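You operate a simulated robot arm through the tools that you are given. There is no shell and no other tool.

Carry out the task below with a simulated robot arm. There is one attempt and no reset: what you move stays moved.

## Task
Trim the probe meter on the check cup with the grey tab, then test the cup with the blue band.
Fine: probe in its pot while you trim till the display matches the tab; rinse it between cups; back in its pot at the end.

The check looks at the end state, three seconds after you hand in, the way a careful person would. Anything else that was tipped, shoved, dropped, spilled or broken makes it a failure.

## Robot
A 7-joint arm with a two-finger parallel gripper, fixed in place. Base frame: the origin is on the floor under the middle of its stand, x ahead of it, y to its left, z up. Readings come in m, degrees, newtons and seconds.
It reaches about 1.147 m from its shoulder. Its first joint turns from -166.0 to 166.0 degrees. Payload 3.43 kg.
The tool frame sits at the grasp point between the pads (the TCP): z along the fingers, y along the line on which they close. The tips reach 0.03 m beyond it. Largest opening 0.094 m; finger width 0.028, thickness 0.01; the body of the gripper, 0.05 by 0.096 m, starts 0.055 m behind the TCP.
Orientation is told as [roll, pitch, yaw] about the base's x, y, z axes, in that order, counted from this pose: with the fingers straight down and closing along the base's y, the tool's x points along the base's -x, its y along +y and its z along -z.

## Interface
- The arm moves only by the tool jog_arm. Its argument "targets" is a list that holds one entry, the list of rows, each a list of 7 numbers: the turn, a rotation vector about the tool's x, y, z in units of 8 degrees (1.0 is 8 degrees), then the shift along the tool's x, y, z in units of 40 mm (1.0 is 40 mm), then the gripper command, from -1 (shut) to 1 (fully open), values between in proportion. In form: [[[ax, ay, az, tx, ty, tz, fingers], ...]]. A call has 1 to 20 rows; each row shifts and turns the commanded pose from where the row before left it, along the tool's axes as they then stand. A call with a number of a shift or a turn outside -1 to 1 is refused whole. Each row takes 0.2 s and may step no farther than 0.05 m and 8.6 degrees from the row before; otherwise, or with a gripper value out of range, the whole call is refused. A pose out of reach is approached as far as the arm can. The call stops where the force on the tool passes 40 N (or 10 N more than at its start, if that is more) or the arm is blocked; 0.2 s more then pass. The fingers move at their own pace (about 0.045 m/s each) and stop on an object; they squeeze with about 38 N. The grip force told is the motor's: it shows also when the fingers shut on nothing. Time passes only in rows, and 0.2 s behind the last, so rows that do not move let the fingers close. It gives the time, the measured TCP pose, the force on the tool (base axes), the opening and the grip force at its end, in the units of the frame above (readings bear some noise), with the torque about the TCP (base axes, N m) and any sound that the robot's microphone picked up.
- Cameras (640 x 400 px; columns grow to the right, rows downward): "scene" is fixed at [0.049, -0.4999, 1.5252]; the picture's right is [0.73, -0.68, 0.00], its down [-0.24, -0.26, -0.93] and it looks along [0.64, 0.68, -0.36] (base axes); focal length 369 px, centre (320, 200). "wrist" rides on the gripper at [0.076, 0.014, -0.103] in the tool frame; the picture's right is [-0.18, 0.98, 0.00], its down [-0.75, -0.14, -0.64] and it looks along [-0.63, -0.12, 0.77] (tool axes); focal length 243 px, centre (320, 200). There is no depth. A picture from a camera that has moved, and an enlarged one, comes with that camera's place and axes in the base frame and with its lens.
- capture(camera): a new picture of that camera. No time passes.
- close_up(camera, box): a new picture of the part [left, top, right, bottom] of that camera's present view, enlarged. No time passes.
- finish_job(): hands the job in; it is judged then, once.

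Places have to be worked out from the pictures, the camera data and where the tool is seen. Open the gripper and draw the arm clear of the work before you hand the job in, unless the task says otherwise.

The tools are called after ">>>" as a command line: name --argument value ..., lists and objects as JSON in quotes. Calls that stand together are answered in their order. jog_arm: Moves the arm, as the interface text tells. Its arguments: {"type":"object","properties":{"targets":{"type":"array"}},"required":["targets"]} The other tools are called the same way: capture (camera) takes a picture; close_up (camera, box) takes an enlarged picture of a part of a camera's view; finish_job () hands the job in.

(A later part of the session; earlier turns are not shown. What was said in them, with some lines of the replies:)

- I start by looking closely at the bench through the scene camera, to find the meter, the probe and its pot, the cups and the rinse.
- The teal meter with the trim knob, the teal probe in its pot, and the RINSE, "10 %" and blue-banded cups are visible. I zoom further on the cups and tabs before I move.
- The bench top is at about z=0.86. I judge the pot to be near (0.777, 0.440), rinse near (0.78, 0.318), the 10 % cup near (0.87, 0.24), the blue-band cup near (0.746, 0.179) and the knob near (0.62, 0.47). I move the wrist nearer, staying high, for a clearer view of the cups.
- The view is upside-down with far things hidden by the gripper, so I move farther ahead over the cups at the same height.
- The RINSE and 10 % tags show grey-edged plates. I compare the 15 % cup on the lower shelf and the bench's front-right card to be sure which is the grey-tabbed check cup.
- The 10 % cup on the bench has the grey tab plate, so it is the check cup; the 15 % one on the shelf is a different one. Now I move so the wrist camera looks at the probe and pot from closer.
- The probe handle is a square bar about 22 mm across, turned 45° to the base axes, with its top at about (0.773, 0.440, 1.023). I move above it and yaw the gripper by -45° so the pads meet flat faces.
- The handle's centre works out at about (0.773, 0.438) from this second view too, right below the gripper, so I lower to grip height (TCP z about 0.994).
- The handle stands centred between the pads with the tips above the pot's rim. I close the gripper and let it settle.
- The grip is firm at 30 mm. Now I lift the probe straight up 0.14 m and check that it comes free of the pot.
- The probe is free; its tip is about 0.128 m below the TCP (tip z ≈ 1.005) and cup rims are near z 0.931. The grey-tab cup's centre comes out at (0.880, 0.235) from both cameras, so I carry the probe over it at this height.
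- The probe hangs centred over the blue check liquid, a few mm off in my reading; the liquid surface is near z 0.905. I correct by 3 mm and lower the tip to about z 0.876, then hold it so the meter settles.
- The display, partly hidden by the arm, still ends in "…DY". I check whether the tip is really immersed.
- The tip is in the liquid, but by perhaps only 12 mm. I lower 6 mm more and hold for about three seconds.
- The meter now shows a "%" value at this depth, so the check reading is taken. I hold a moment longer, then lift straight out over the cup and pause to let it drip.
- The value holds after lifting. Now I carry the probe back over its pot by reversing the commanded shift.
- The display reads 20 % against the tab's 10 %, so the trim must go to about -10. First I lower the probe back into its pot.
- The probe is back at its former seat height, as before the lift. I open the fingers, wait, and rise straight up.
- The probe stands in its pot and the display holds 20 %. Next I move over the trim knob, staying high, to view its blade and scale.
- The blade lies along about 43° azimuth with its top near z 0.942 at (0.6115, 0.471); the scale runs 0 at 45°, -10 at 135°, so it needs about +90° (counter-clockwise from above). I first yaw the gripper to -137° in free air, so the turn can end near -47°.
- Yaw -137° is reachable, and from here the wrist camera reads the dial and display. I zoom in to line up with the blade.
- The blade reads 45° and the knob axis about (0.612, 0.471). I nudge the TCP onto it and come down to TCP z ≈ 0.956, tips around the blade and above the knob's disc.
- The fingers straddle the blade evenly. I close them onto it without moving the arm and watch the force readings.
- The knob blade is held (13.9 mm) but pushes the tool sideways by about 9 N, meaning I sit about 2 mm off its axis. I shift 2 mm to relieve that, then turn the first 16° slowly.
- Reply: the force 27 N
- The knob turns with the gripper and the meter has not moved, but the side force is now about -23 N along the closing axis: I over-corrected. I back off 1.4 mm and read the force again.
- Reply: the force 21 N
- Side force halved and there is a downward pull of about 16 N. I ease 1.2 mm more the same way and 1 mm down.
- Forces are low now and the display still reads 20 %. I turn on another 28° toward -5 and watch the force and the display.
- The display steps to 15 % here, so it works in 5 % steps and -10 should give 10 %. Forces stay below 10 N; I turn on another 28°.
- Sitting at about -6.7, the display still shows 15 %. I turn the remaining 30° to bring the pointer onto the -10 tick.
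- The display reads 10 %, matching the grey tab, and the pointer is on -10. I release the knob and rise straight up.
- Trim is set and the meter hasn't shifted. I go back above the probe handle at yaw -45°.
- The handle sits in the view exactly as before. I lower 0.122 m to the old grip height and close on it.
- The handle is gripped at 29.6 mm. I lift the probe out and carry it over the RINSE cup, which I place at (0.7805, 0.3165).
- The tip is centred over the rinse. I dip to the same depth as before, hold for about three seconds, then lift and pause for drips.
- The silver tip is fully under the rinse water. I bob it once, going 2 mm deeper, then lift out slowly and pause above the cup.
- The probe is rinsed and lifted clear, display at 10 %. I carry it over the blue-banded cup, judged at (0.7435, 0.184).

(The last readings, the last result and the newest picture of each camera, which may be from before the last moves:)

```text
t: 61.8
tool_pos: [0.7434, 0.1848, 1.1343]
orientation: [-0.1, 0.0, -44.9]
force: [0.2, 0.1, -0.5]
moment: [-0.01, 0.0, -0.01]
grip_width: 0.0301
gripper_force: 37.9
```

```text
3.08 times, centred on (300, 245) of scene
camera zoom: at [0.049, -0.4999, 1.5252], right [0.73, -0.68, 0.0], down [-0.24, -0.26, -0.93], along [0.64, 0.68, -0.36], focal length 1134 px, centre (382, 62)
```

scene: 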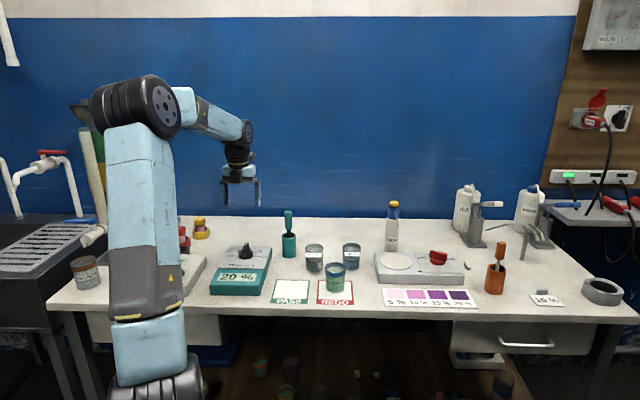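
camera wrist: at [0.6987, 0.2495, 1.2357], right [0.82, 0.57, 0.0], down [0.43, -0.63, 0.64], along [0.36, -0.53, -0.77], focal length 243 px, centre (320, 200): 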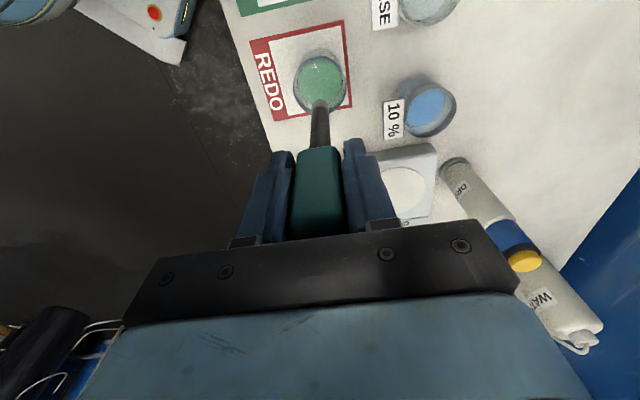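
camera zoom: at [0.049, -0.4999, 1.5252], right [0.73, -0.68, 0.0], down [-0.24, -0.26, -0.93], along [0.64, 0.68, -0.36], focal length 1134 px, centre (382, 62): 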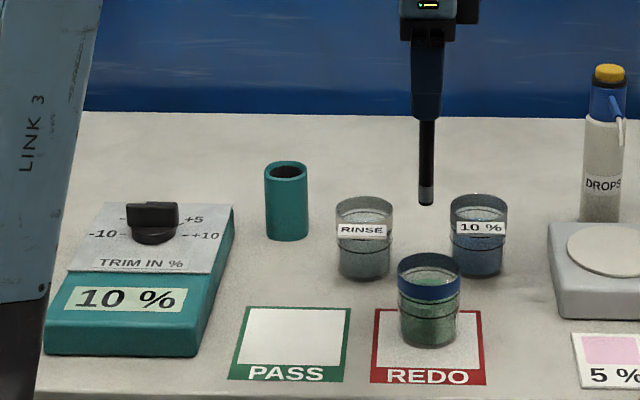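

Centred within a few mm over the green liquid of the blue-banded cup. I correct 3.5 mm, lower to the same depth and hold.

>>> jog_arm --targets '[[[0, 0, 0, -0.09, -0.02, 0.5, -1], [0, 0, 0, 0, 0, 0.6, -1], [0, 0, 0, 0, 0, 0.6, -1], [0, 0, 0, 0, 0, 0.6, -1], [0, 0, 0, 0, 0, 0.6, -1], [0, 0, 0, 0, 0, 0.47, -1], [0, 0, 0, 0, 0, 0, -1], [0, 0, 0, 0, 0, 0, -1], [0, 0, 0, 0, 0, 0, -1], [0, 0, 0, 0, 0, 0, -1], [0, 0, 0, 0, 0, 0, -1], [0, 0, 0, 0, 0, 0, -1], [0, 0, 0, 0, 0, 0, -1], [0, 0, 0, 0, 0, 0, -1], [0, 0, 0, 0, 0, 0, -1], [0, 0, 0, 0, 0, 0, -1], [0, 0, 0, 0, 0, 0, -1], [0, 0, 0, 0, 0, 0, -1], [0, 0, 0, 0, 0, 0, -1], [0, 0, 0, 0, 0, 0, -1]]]'

>>> close_up --camera "scene" --box '[200, 180, 400, 310]'

>>> close_up --camera "wrist" --box '[260, 50, 380, 150]'

```text
t: 66.0
tool_pos: [0.7457, 0.182, 0.9986]
orientation: [0.0, 0.0, -44.9]
force: [0.0, -0.3, -0.4]
moment: [-0.01, -0.02, 0.05]
grip_width: 0.0298
gripper_force: 37.8
```

```text
3.08 times, centred on (300, 245) of scene
camera zoom: at [0.049, -0.4999, 1.5252], right [0.73, -0.68, 0.0], down [-0.24, -0.26, -0.93], along [0.64, 0.68, -0.36], focal length 1134 px, centre (382, 62)
```

zoom: 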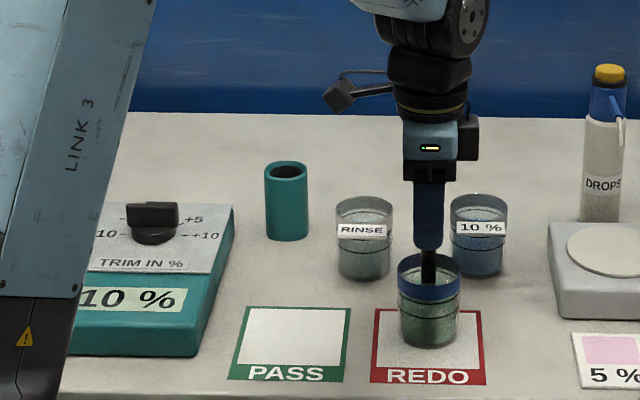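

```text
4.00 times, centred on (320, 100) of wrist
camera zoom: at [0.7011, 0.2466, 1.1007], right [0.82, 0.57, 0.0], down [0.43, -0.63, 0.64], along [0.36, -0.53, -0.77], focal length 970 px, centre (320, 600)
```

zoom: 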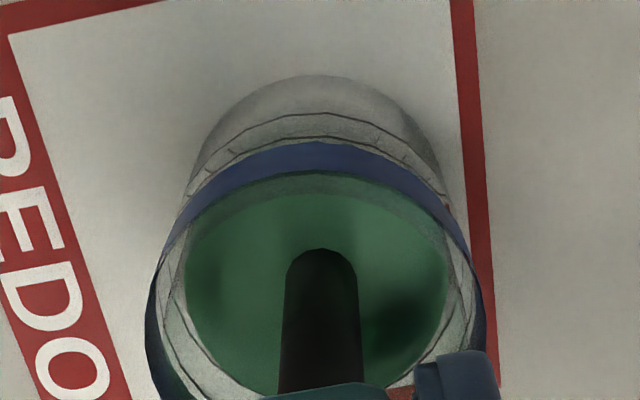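

The display reads 10 %, though that could be the held value, so to be sure I go 2.5 mm deeper and hold for four more seconds, watching for any contact force.

>>> jog_arm --targets '[[[0, 0, 0, 0, 0, 0.06, -1], [0, 0, 0, 0, 0, 0, -1], [0, 0, 0, 0, 0, 0, -1], [0, 0, 0, 0, 0, 0, -1], [0, 0, 0, 0, 0, 0, -1], [0, 0, 0, 0, 0, 0, -1], [0, 0, 0, 0, 0, 0, -1], [0, 0, 0, 0, 0, 0, -1], [0, 0, 0, 0, 0, 0, -1], [0, 0, 0, 0, 0, 0, -1], [0, 0, 0, 0, 0, 0, -1], [0, 0, 0, 0, 0, 0, -1], [0, 0, 0, 0, 0, 0, -1], [0, 0, 0, 0, 0, 0, -1], [0, 0, 0, 0, 0, 0, -1], [0, 0, 0, 0, 0, 0, -1], [0, 0, 0, 0, 0, 0, -1], [0, 0, 0, 0, 0, 0, -1], [0, 0, 0, 0, 0, 0, -1], [0, 0, 0, 0, 0, 0, -1]]]'

>>> close_up --camera "scene" --box '[200, 180, 400, 310]'

>>> close_up --camera "scene" --box '[310, 240, 370, 300]'

```text
t: 70.2
tool_pos: [0.7461, 0.1825, 0.9955]
orientation: [0.0, 0.1, -44.9]
force: [-0.1, 1.3, -0.1]
moment: [-0.04, -0.02, 0.0]
grip_width: 0.0295
gripper_force: 38.0
```

```text
3.08 times, centred on (300, 245) of scene
camera zoom: at [0.049, -0.4999, 1.5252], right [0.73, -0.68, 0.0], down [-0.24, -0.26, -0.93], along [0.64, 0.68, -0.36], focal length 1134 px, centre (382, 62)
```

zoom: 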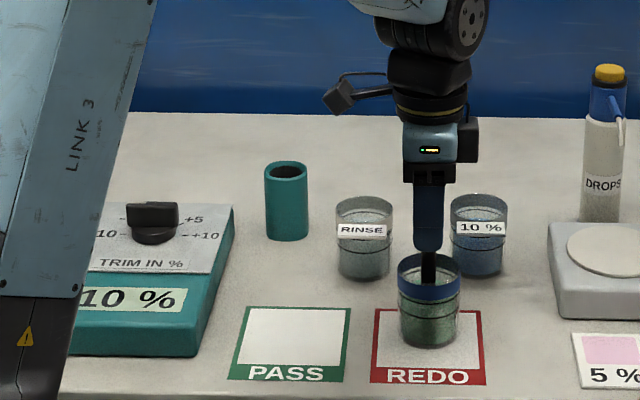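

```text
6.67 times, centred on (340, 270) of scene
camera zoom: at [0.049, -0.4999, 1.5252], right [0.73, -0.68, 0.0], down [-0.24, -0.26, -0.93], along [0.64, 0.68, -0.36], focal length 2458 px, centre (187, -267)
```

zoom: 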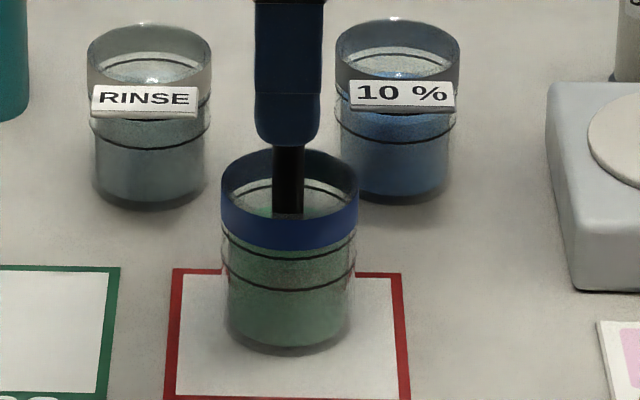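

The reading is steady at 10 % for the blue-banded cup. I lift the probe out, pause over the cup for drips, and go back over the pot by reversing the commanded shifts.

>>> jog_arm --targets '[[[0, 0, 0, 0, 0, -0.35, -1], [0, 0, 0, 0, 0, -0.4, -1], [0, 0, 0, 0, 0, -0.5, -1], [0, 0, 0, 0, 0, 0, -1], [0, 0, 0, 0, 0, 0, -1], [0, 0, 0, 0, 0, 0, -1], [0, 0, 0, 0, 0, 0, -1], [0, 0, 0, 0, 0, -0.7, -1], [0, 0, 0, 0, 0, -0.74, -1], [0, 0, 0, 0, 0, -0.74, -1], [0, 0, 0, 0, 0, 0, -1], [0, 0, 0, 0.5883, 0.7226, 0, -1], [0, 0, 0, 0.5883, 0.7226, 0, -1], [0, 0, 0, 0.5883, 0.7226, 0, -1], [0, 0, 0, 0.5883, 0.7226, 0, -1], [0, 0, 0, 0.5883, 0.7226, 0, -1], [0, 0, 0, 0.5883, 0.7226, 0, -1], [0, 0, 0, 0.5882, 0.7224, 0, -1], [0, 0, 0, 0, 0, 0, -1], [0, 0, 0, 0, 0, 0, -1]]]'

>>> capture --camera "wrist"

>>> close_up --camera "scene" --box '[200, 170, 400, 310]'

```text
t: 74.4
tool_pos: [0.7718, 0.442, 1.1339]
orientation: [0.0, 0.1, -44.9]
force: [0.9, 0.0, -1.4]
moment: [-0.01, 0.01, 0.01]
grip_width: 0.0297
gripper_force: 37.8
```

```text
taken
camera wrist: at [0.7275, 0.5063, 1.2364], right [0.82, 0.57, 0.0], down [0.43, -0.63, 0.64], along [0.36, -0.53, -0.77], focal length 243 px, centre (320, 200)
```

wrist: 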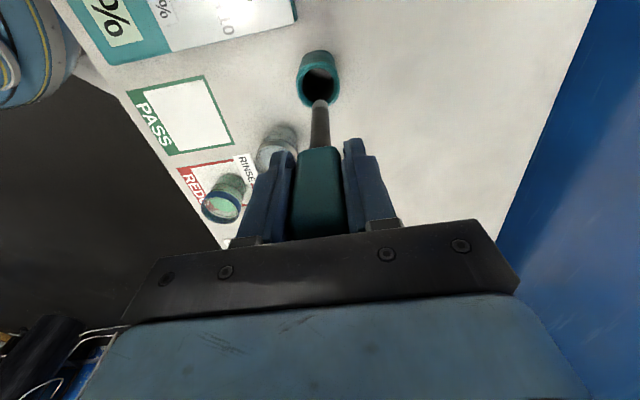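

```text
2.86 times, centred on (300, 240) of scene
camera zoom: at [0.049, -0.4999, 1.5252], right [0.73, -0.68, 0.0], down [-0.24, -0.26, -0.93], along [0.64, 0.68, -0.36], focal length 1053 px, centre (377, 86)
```

zoom: 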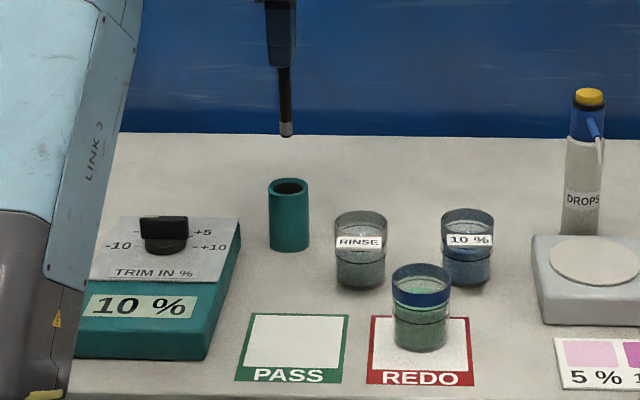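

The probe is over the pot and nothing else has moved; the display holds 10 %. I lower it into the pot.

>>> jog_arm --targets '[[[0, 0, 0, 0, 0, 0.6, -1], [0, 0, 0, 0, 0, 0.6, -1], [0, 0, 0, 0, 0, 0.6, -1], [0, 0, 0, 0, 0, 0.6, -1], [0, 0, 0, 0, 0, 0.6, -1], [0, 0, 0, 0, 0, 0.3, -1], [0, 0, 0, 0, 0, 0.18, -1], [0, 0, 0, 0, 0, 0, -1]]]'

>>> close_up --camera "scene" --box '[230, 180, 350, 280]'

>>> capture --camera "wrist"

```text
t: 76.2
tool_pos: [0.7721, 0.4418, 0.9946]
orientation: [-0.1, 0.0, -44.9]
force: [0.5, -0.1, -1.7]
moment: [-0.01, -0.02, -0.02]
grip_width: 0.0299
gripper_force: 38.1
```

```text
4.00 times, centred on (290, 230) of scene
camera zoom: at [0.049, -0.4999, 1.5252], right [0.73, -0.68, 0.0], down [-0.24, -0.26, -0.93], along [0.64, 0.68, -0.36], focal length 1474 px, centre (440, 80)
```

zoom: 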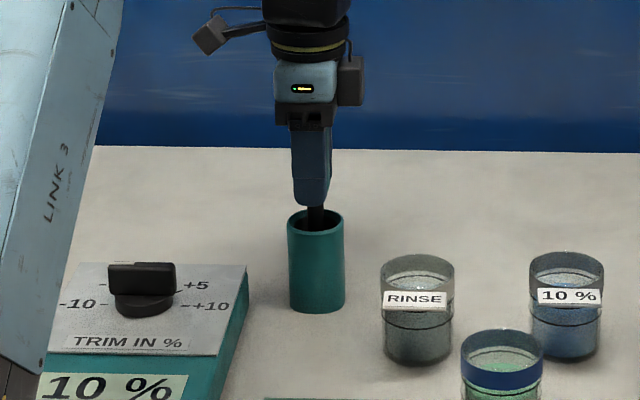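

```text
taken
camera wrist: at [0.7276, 0.5059, 1.0966], right [0.82, 0.57, 0.0], down [0.43, -0.63, 0.64], along [0.36, -0.53, -0.77], focal length 243 px, centre (320, 200)
```

wrist: 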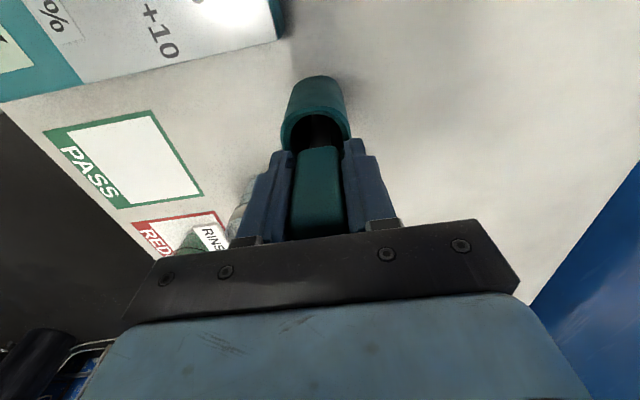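

The probe is seated as at the start. I open the fingers, wait until they are clear, then rise high above the bench.

>>> jog_arm --targets '[[[0, 0, 0, 0, 0, 0, 1], [0, 0, 0, 0, 0, 0, 1], [0, 0, 0, 0, 0, 0, 1], [0, 0, 0, 0, 0, 0, 1], [0, 0, 0, 0, 0, 0, 1], [0, 0, 0, 0, 0, 0, 1], [0, 0, 0, 0, 0, -0.4, 1], [0, 0, 0, 0, 0, -0.8, 1], [0, 0, 0, 0, 0, -0.9, 1], [0, 0, 0, 0, 0, -0.9, 1], [0, 0, 0, 0, 0, -0.9, 1], [0, 0, 0, 0, 0, -0.9, 1], [0, 0, 0, 0, 0, 0, 1]]]'

>>> capture --camera "wrist"

>>> close_up --camera "scene" --box '[200, 170, 400, 310]'

```text
t: 79.0
tool_pos: [0.7728, 0.4404, 1.1874]
orientation: [0.0, 0.0, -44.9]
force: [0.1, -0.9, 0.4]
moment: [-0.01, -0.02, 0.0]
grip_width: 0.094
gripper_force: 0.0
```

```text
taken
camera wrist: at [0.7278, 0.5049, 1.2891], right [0.82, 0.57, 0.0], down [0.43, -0.63, 0.64], along [0.36, -0.53, -0.77], focal length 243 px, centre (320, 200)
```

wrist: 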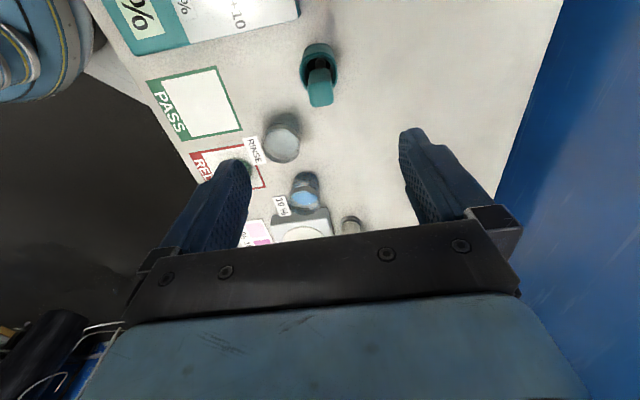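

```text
2.86 times, centred on (300, 240) of scene
camera zoom: at [0.049, -0.4999, 1.5252], right [0.73, -0.68, 0.0], down [-0.24, -0.26, -0.93], along [0.64, 0.68, -0.36], focal length 1053 px, centre (377, 86)
```

zoom: 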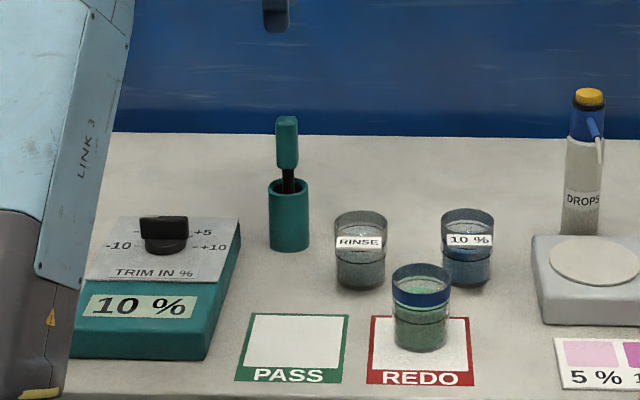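

The probe stands in its pot, display at 10 %, cups all in place. I draw the arm back and up to its starting area, gripper open.

>>> jog_arm --targets '[[[0, 0, 0, 0, 0, -0.9, 1], [0, 0, 0, 0, 0, -0.9, 1], [0, 0, 0, 0.691, -0.589, -0.1, 1], [0, 0, 0, 0.691, -0.589, -0.1, 1], [0, 0, 0, 0.691, -0.589, -0.1, 1], [0, 0, 0, 0.691, -0.589, -0.1, 1], [0, 0, 0, 0.691, -0.589, -0.1, 1], [0, 0, 0, 0.691, -0.589, -0.1, 1], [0, 0, 0, 0.691, -0.589, -0.1, 1], [0, 0, 0, 0.691, -0.589, -0.1, 1], [0, 0, 0, 0.691, -0.589, -0.1, 1], [0, 0, -0.9375, 0, 0, 0, 1], [0, 0, -0.9375, 0, 0, 0, 1], [0, 0, -0.9375, 0, 0, 0, 1], [0, 0, -0.9375, 0, 0, 0, 1], [0, 0, -0.9375, 0, 0, 0, 1], [0, 0, -0.9375, 0, 0, 0, 1], [0, 0, 0, 0, 0, 0, 1]]]'

>>> capture --camera "scene"

>>> close_up --camera "scene" --box '[200, 190, 400, 315]'

>>> capture --camera "wrist"

```text
t: 82.8
tool_pos: [0.4466, 0.4663, 1.2948]
orientation: [-0.1, 0.0, 0.2]
force: [-0.7, -0.2, 0.2]
moment: [0.02, -0.01, 0.01]
grip_width: 0.094
gripper_force: 0.1
```

```text
taken
```

scene: 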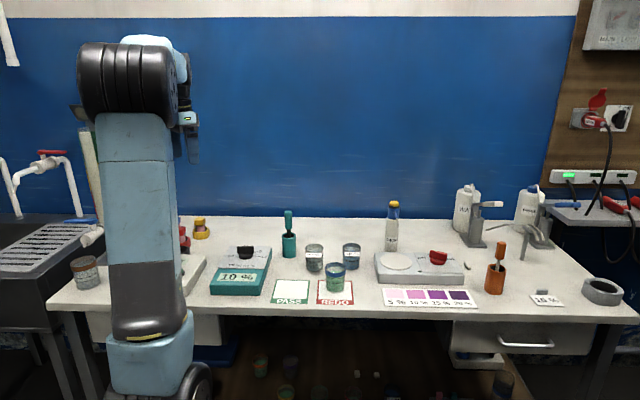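

```text
3.20 times, centred on (300, 252) of scene
camera zoom: at [0.049, -0.4999, 1.5252], right [0.73, -0.68, 0.0], down [-0.24, -0.26, -0.93], along [0.64, 0.68, -0.36], focal length 1180 px, centre (384, 32)
```

zoom: 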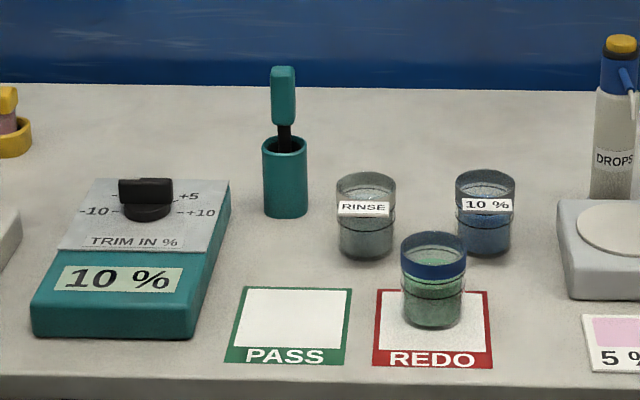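

```text
taken
camera wrist: at [0.3695, 0.4806, 1.397], right [0.18, 0.98, 0.0], down [0.75, -0.14, 0.64], along [0.63, -0.12, -0.77], focal length 243 px, centre (320, 200)
```

wrist: 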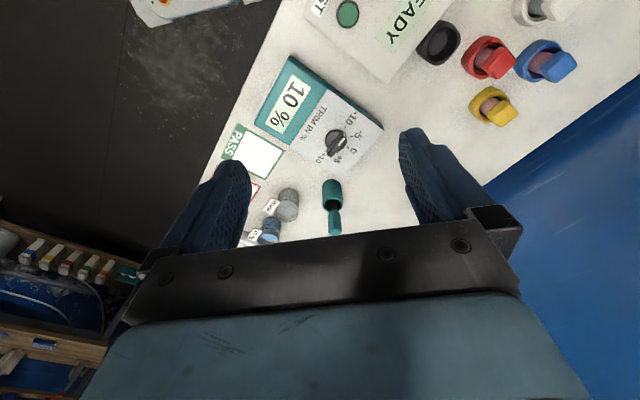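

The arm is clear with the gripper open. The meter is trimmed to -10 and shows 10 %, the probe is back in its pot, and the cups stand where they were. I hand the job in.

>>> finish_job

```text
The job is handed in.
```

I trimmed the meter on the grey-tab cup and tested the blue-band cup. The probe is back in its pot, and I've handed the job in.

- **Trim:** the grey-tab cup (10 %) first read 20 %. With the probe in its pot, I turned the trim to -10 and the display then showed 10 %.
- **Test:** I rinsed the probe, then held it in the blue-band cup for about seven seconds. The meter read 10 %. The display already showed 10 % from the trim, so nothing visibly changed when it took this reading. The tip was at least as deep as in the check cup, so I take it as a real reading.
- **End state:** nothing was tipped or spilled, and nothing but the knob ended up out of place. The blue-band cup is still on the REDO card, because you didn't ask for it to be moved. The gripper is open and the arm is clear of the bench.
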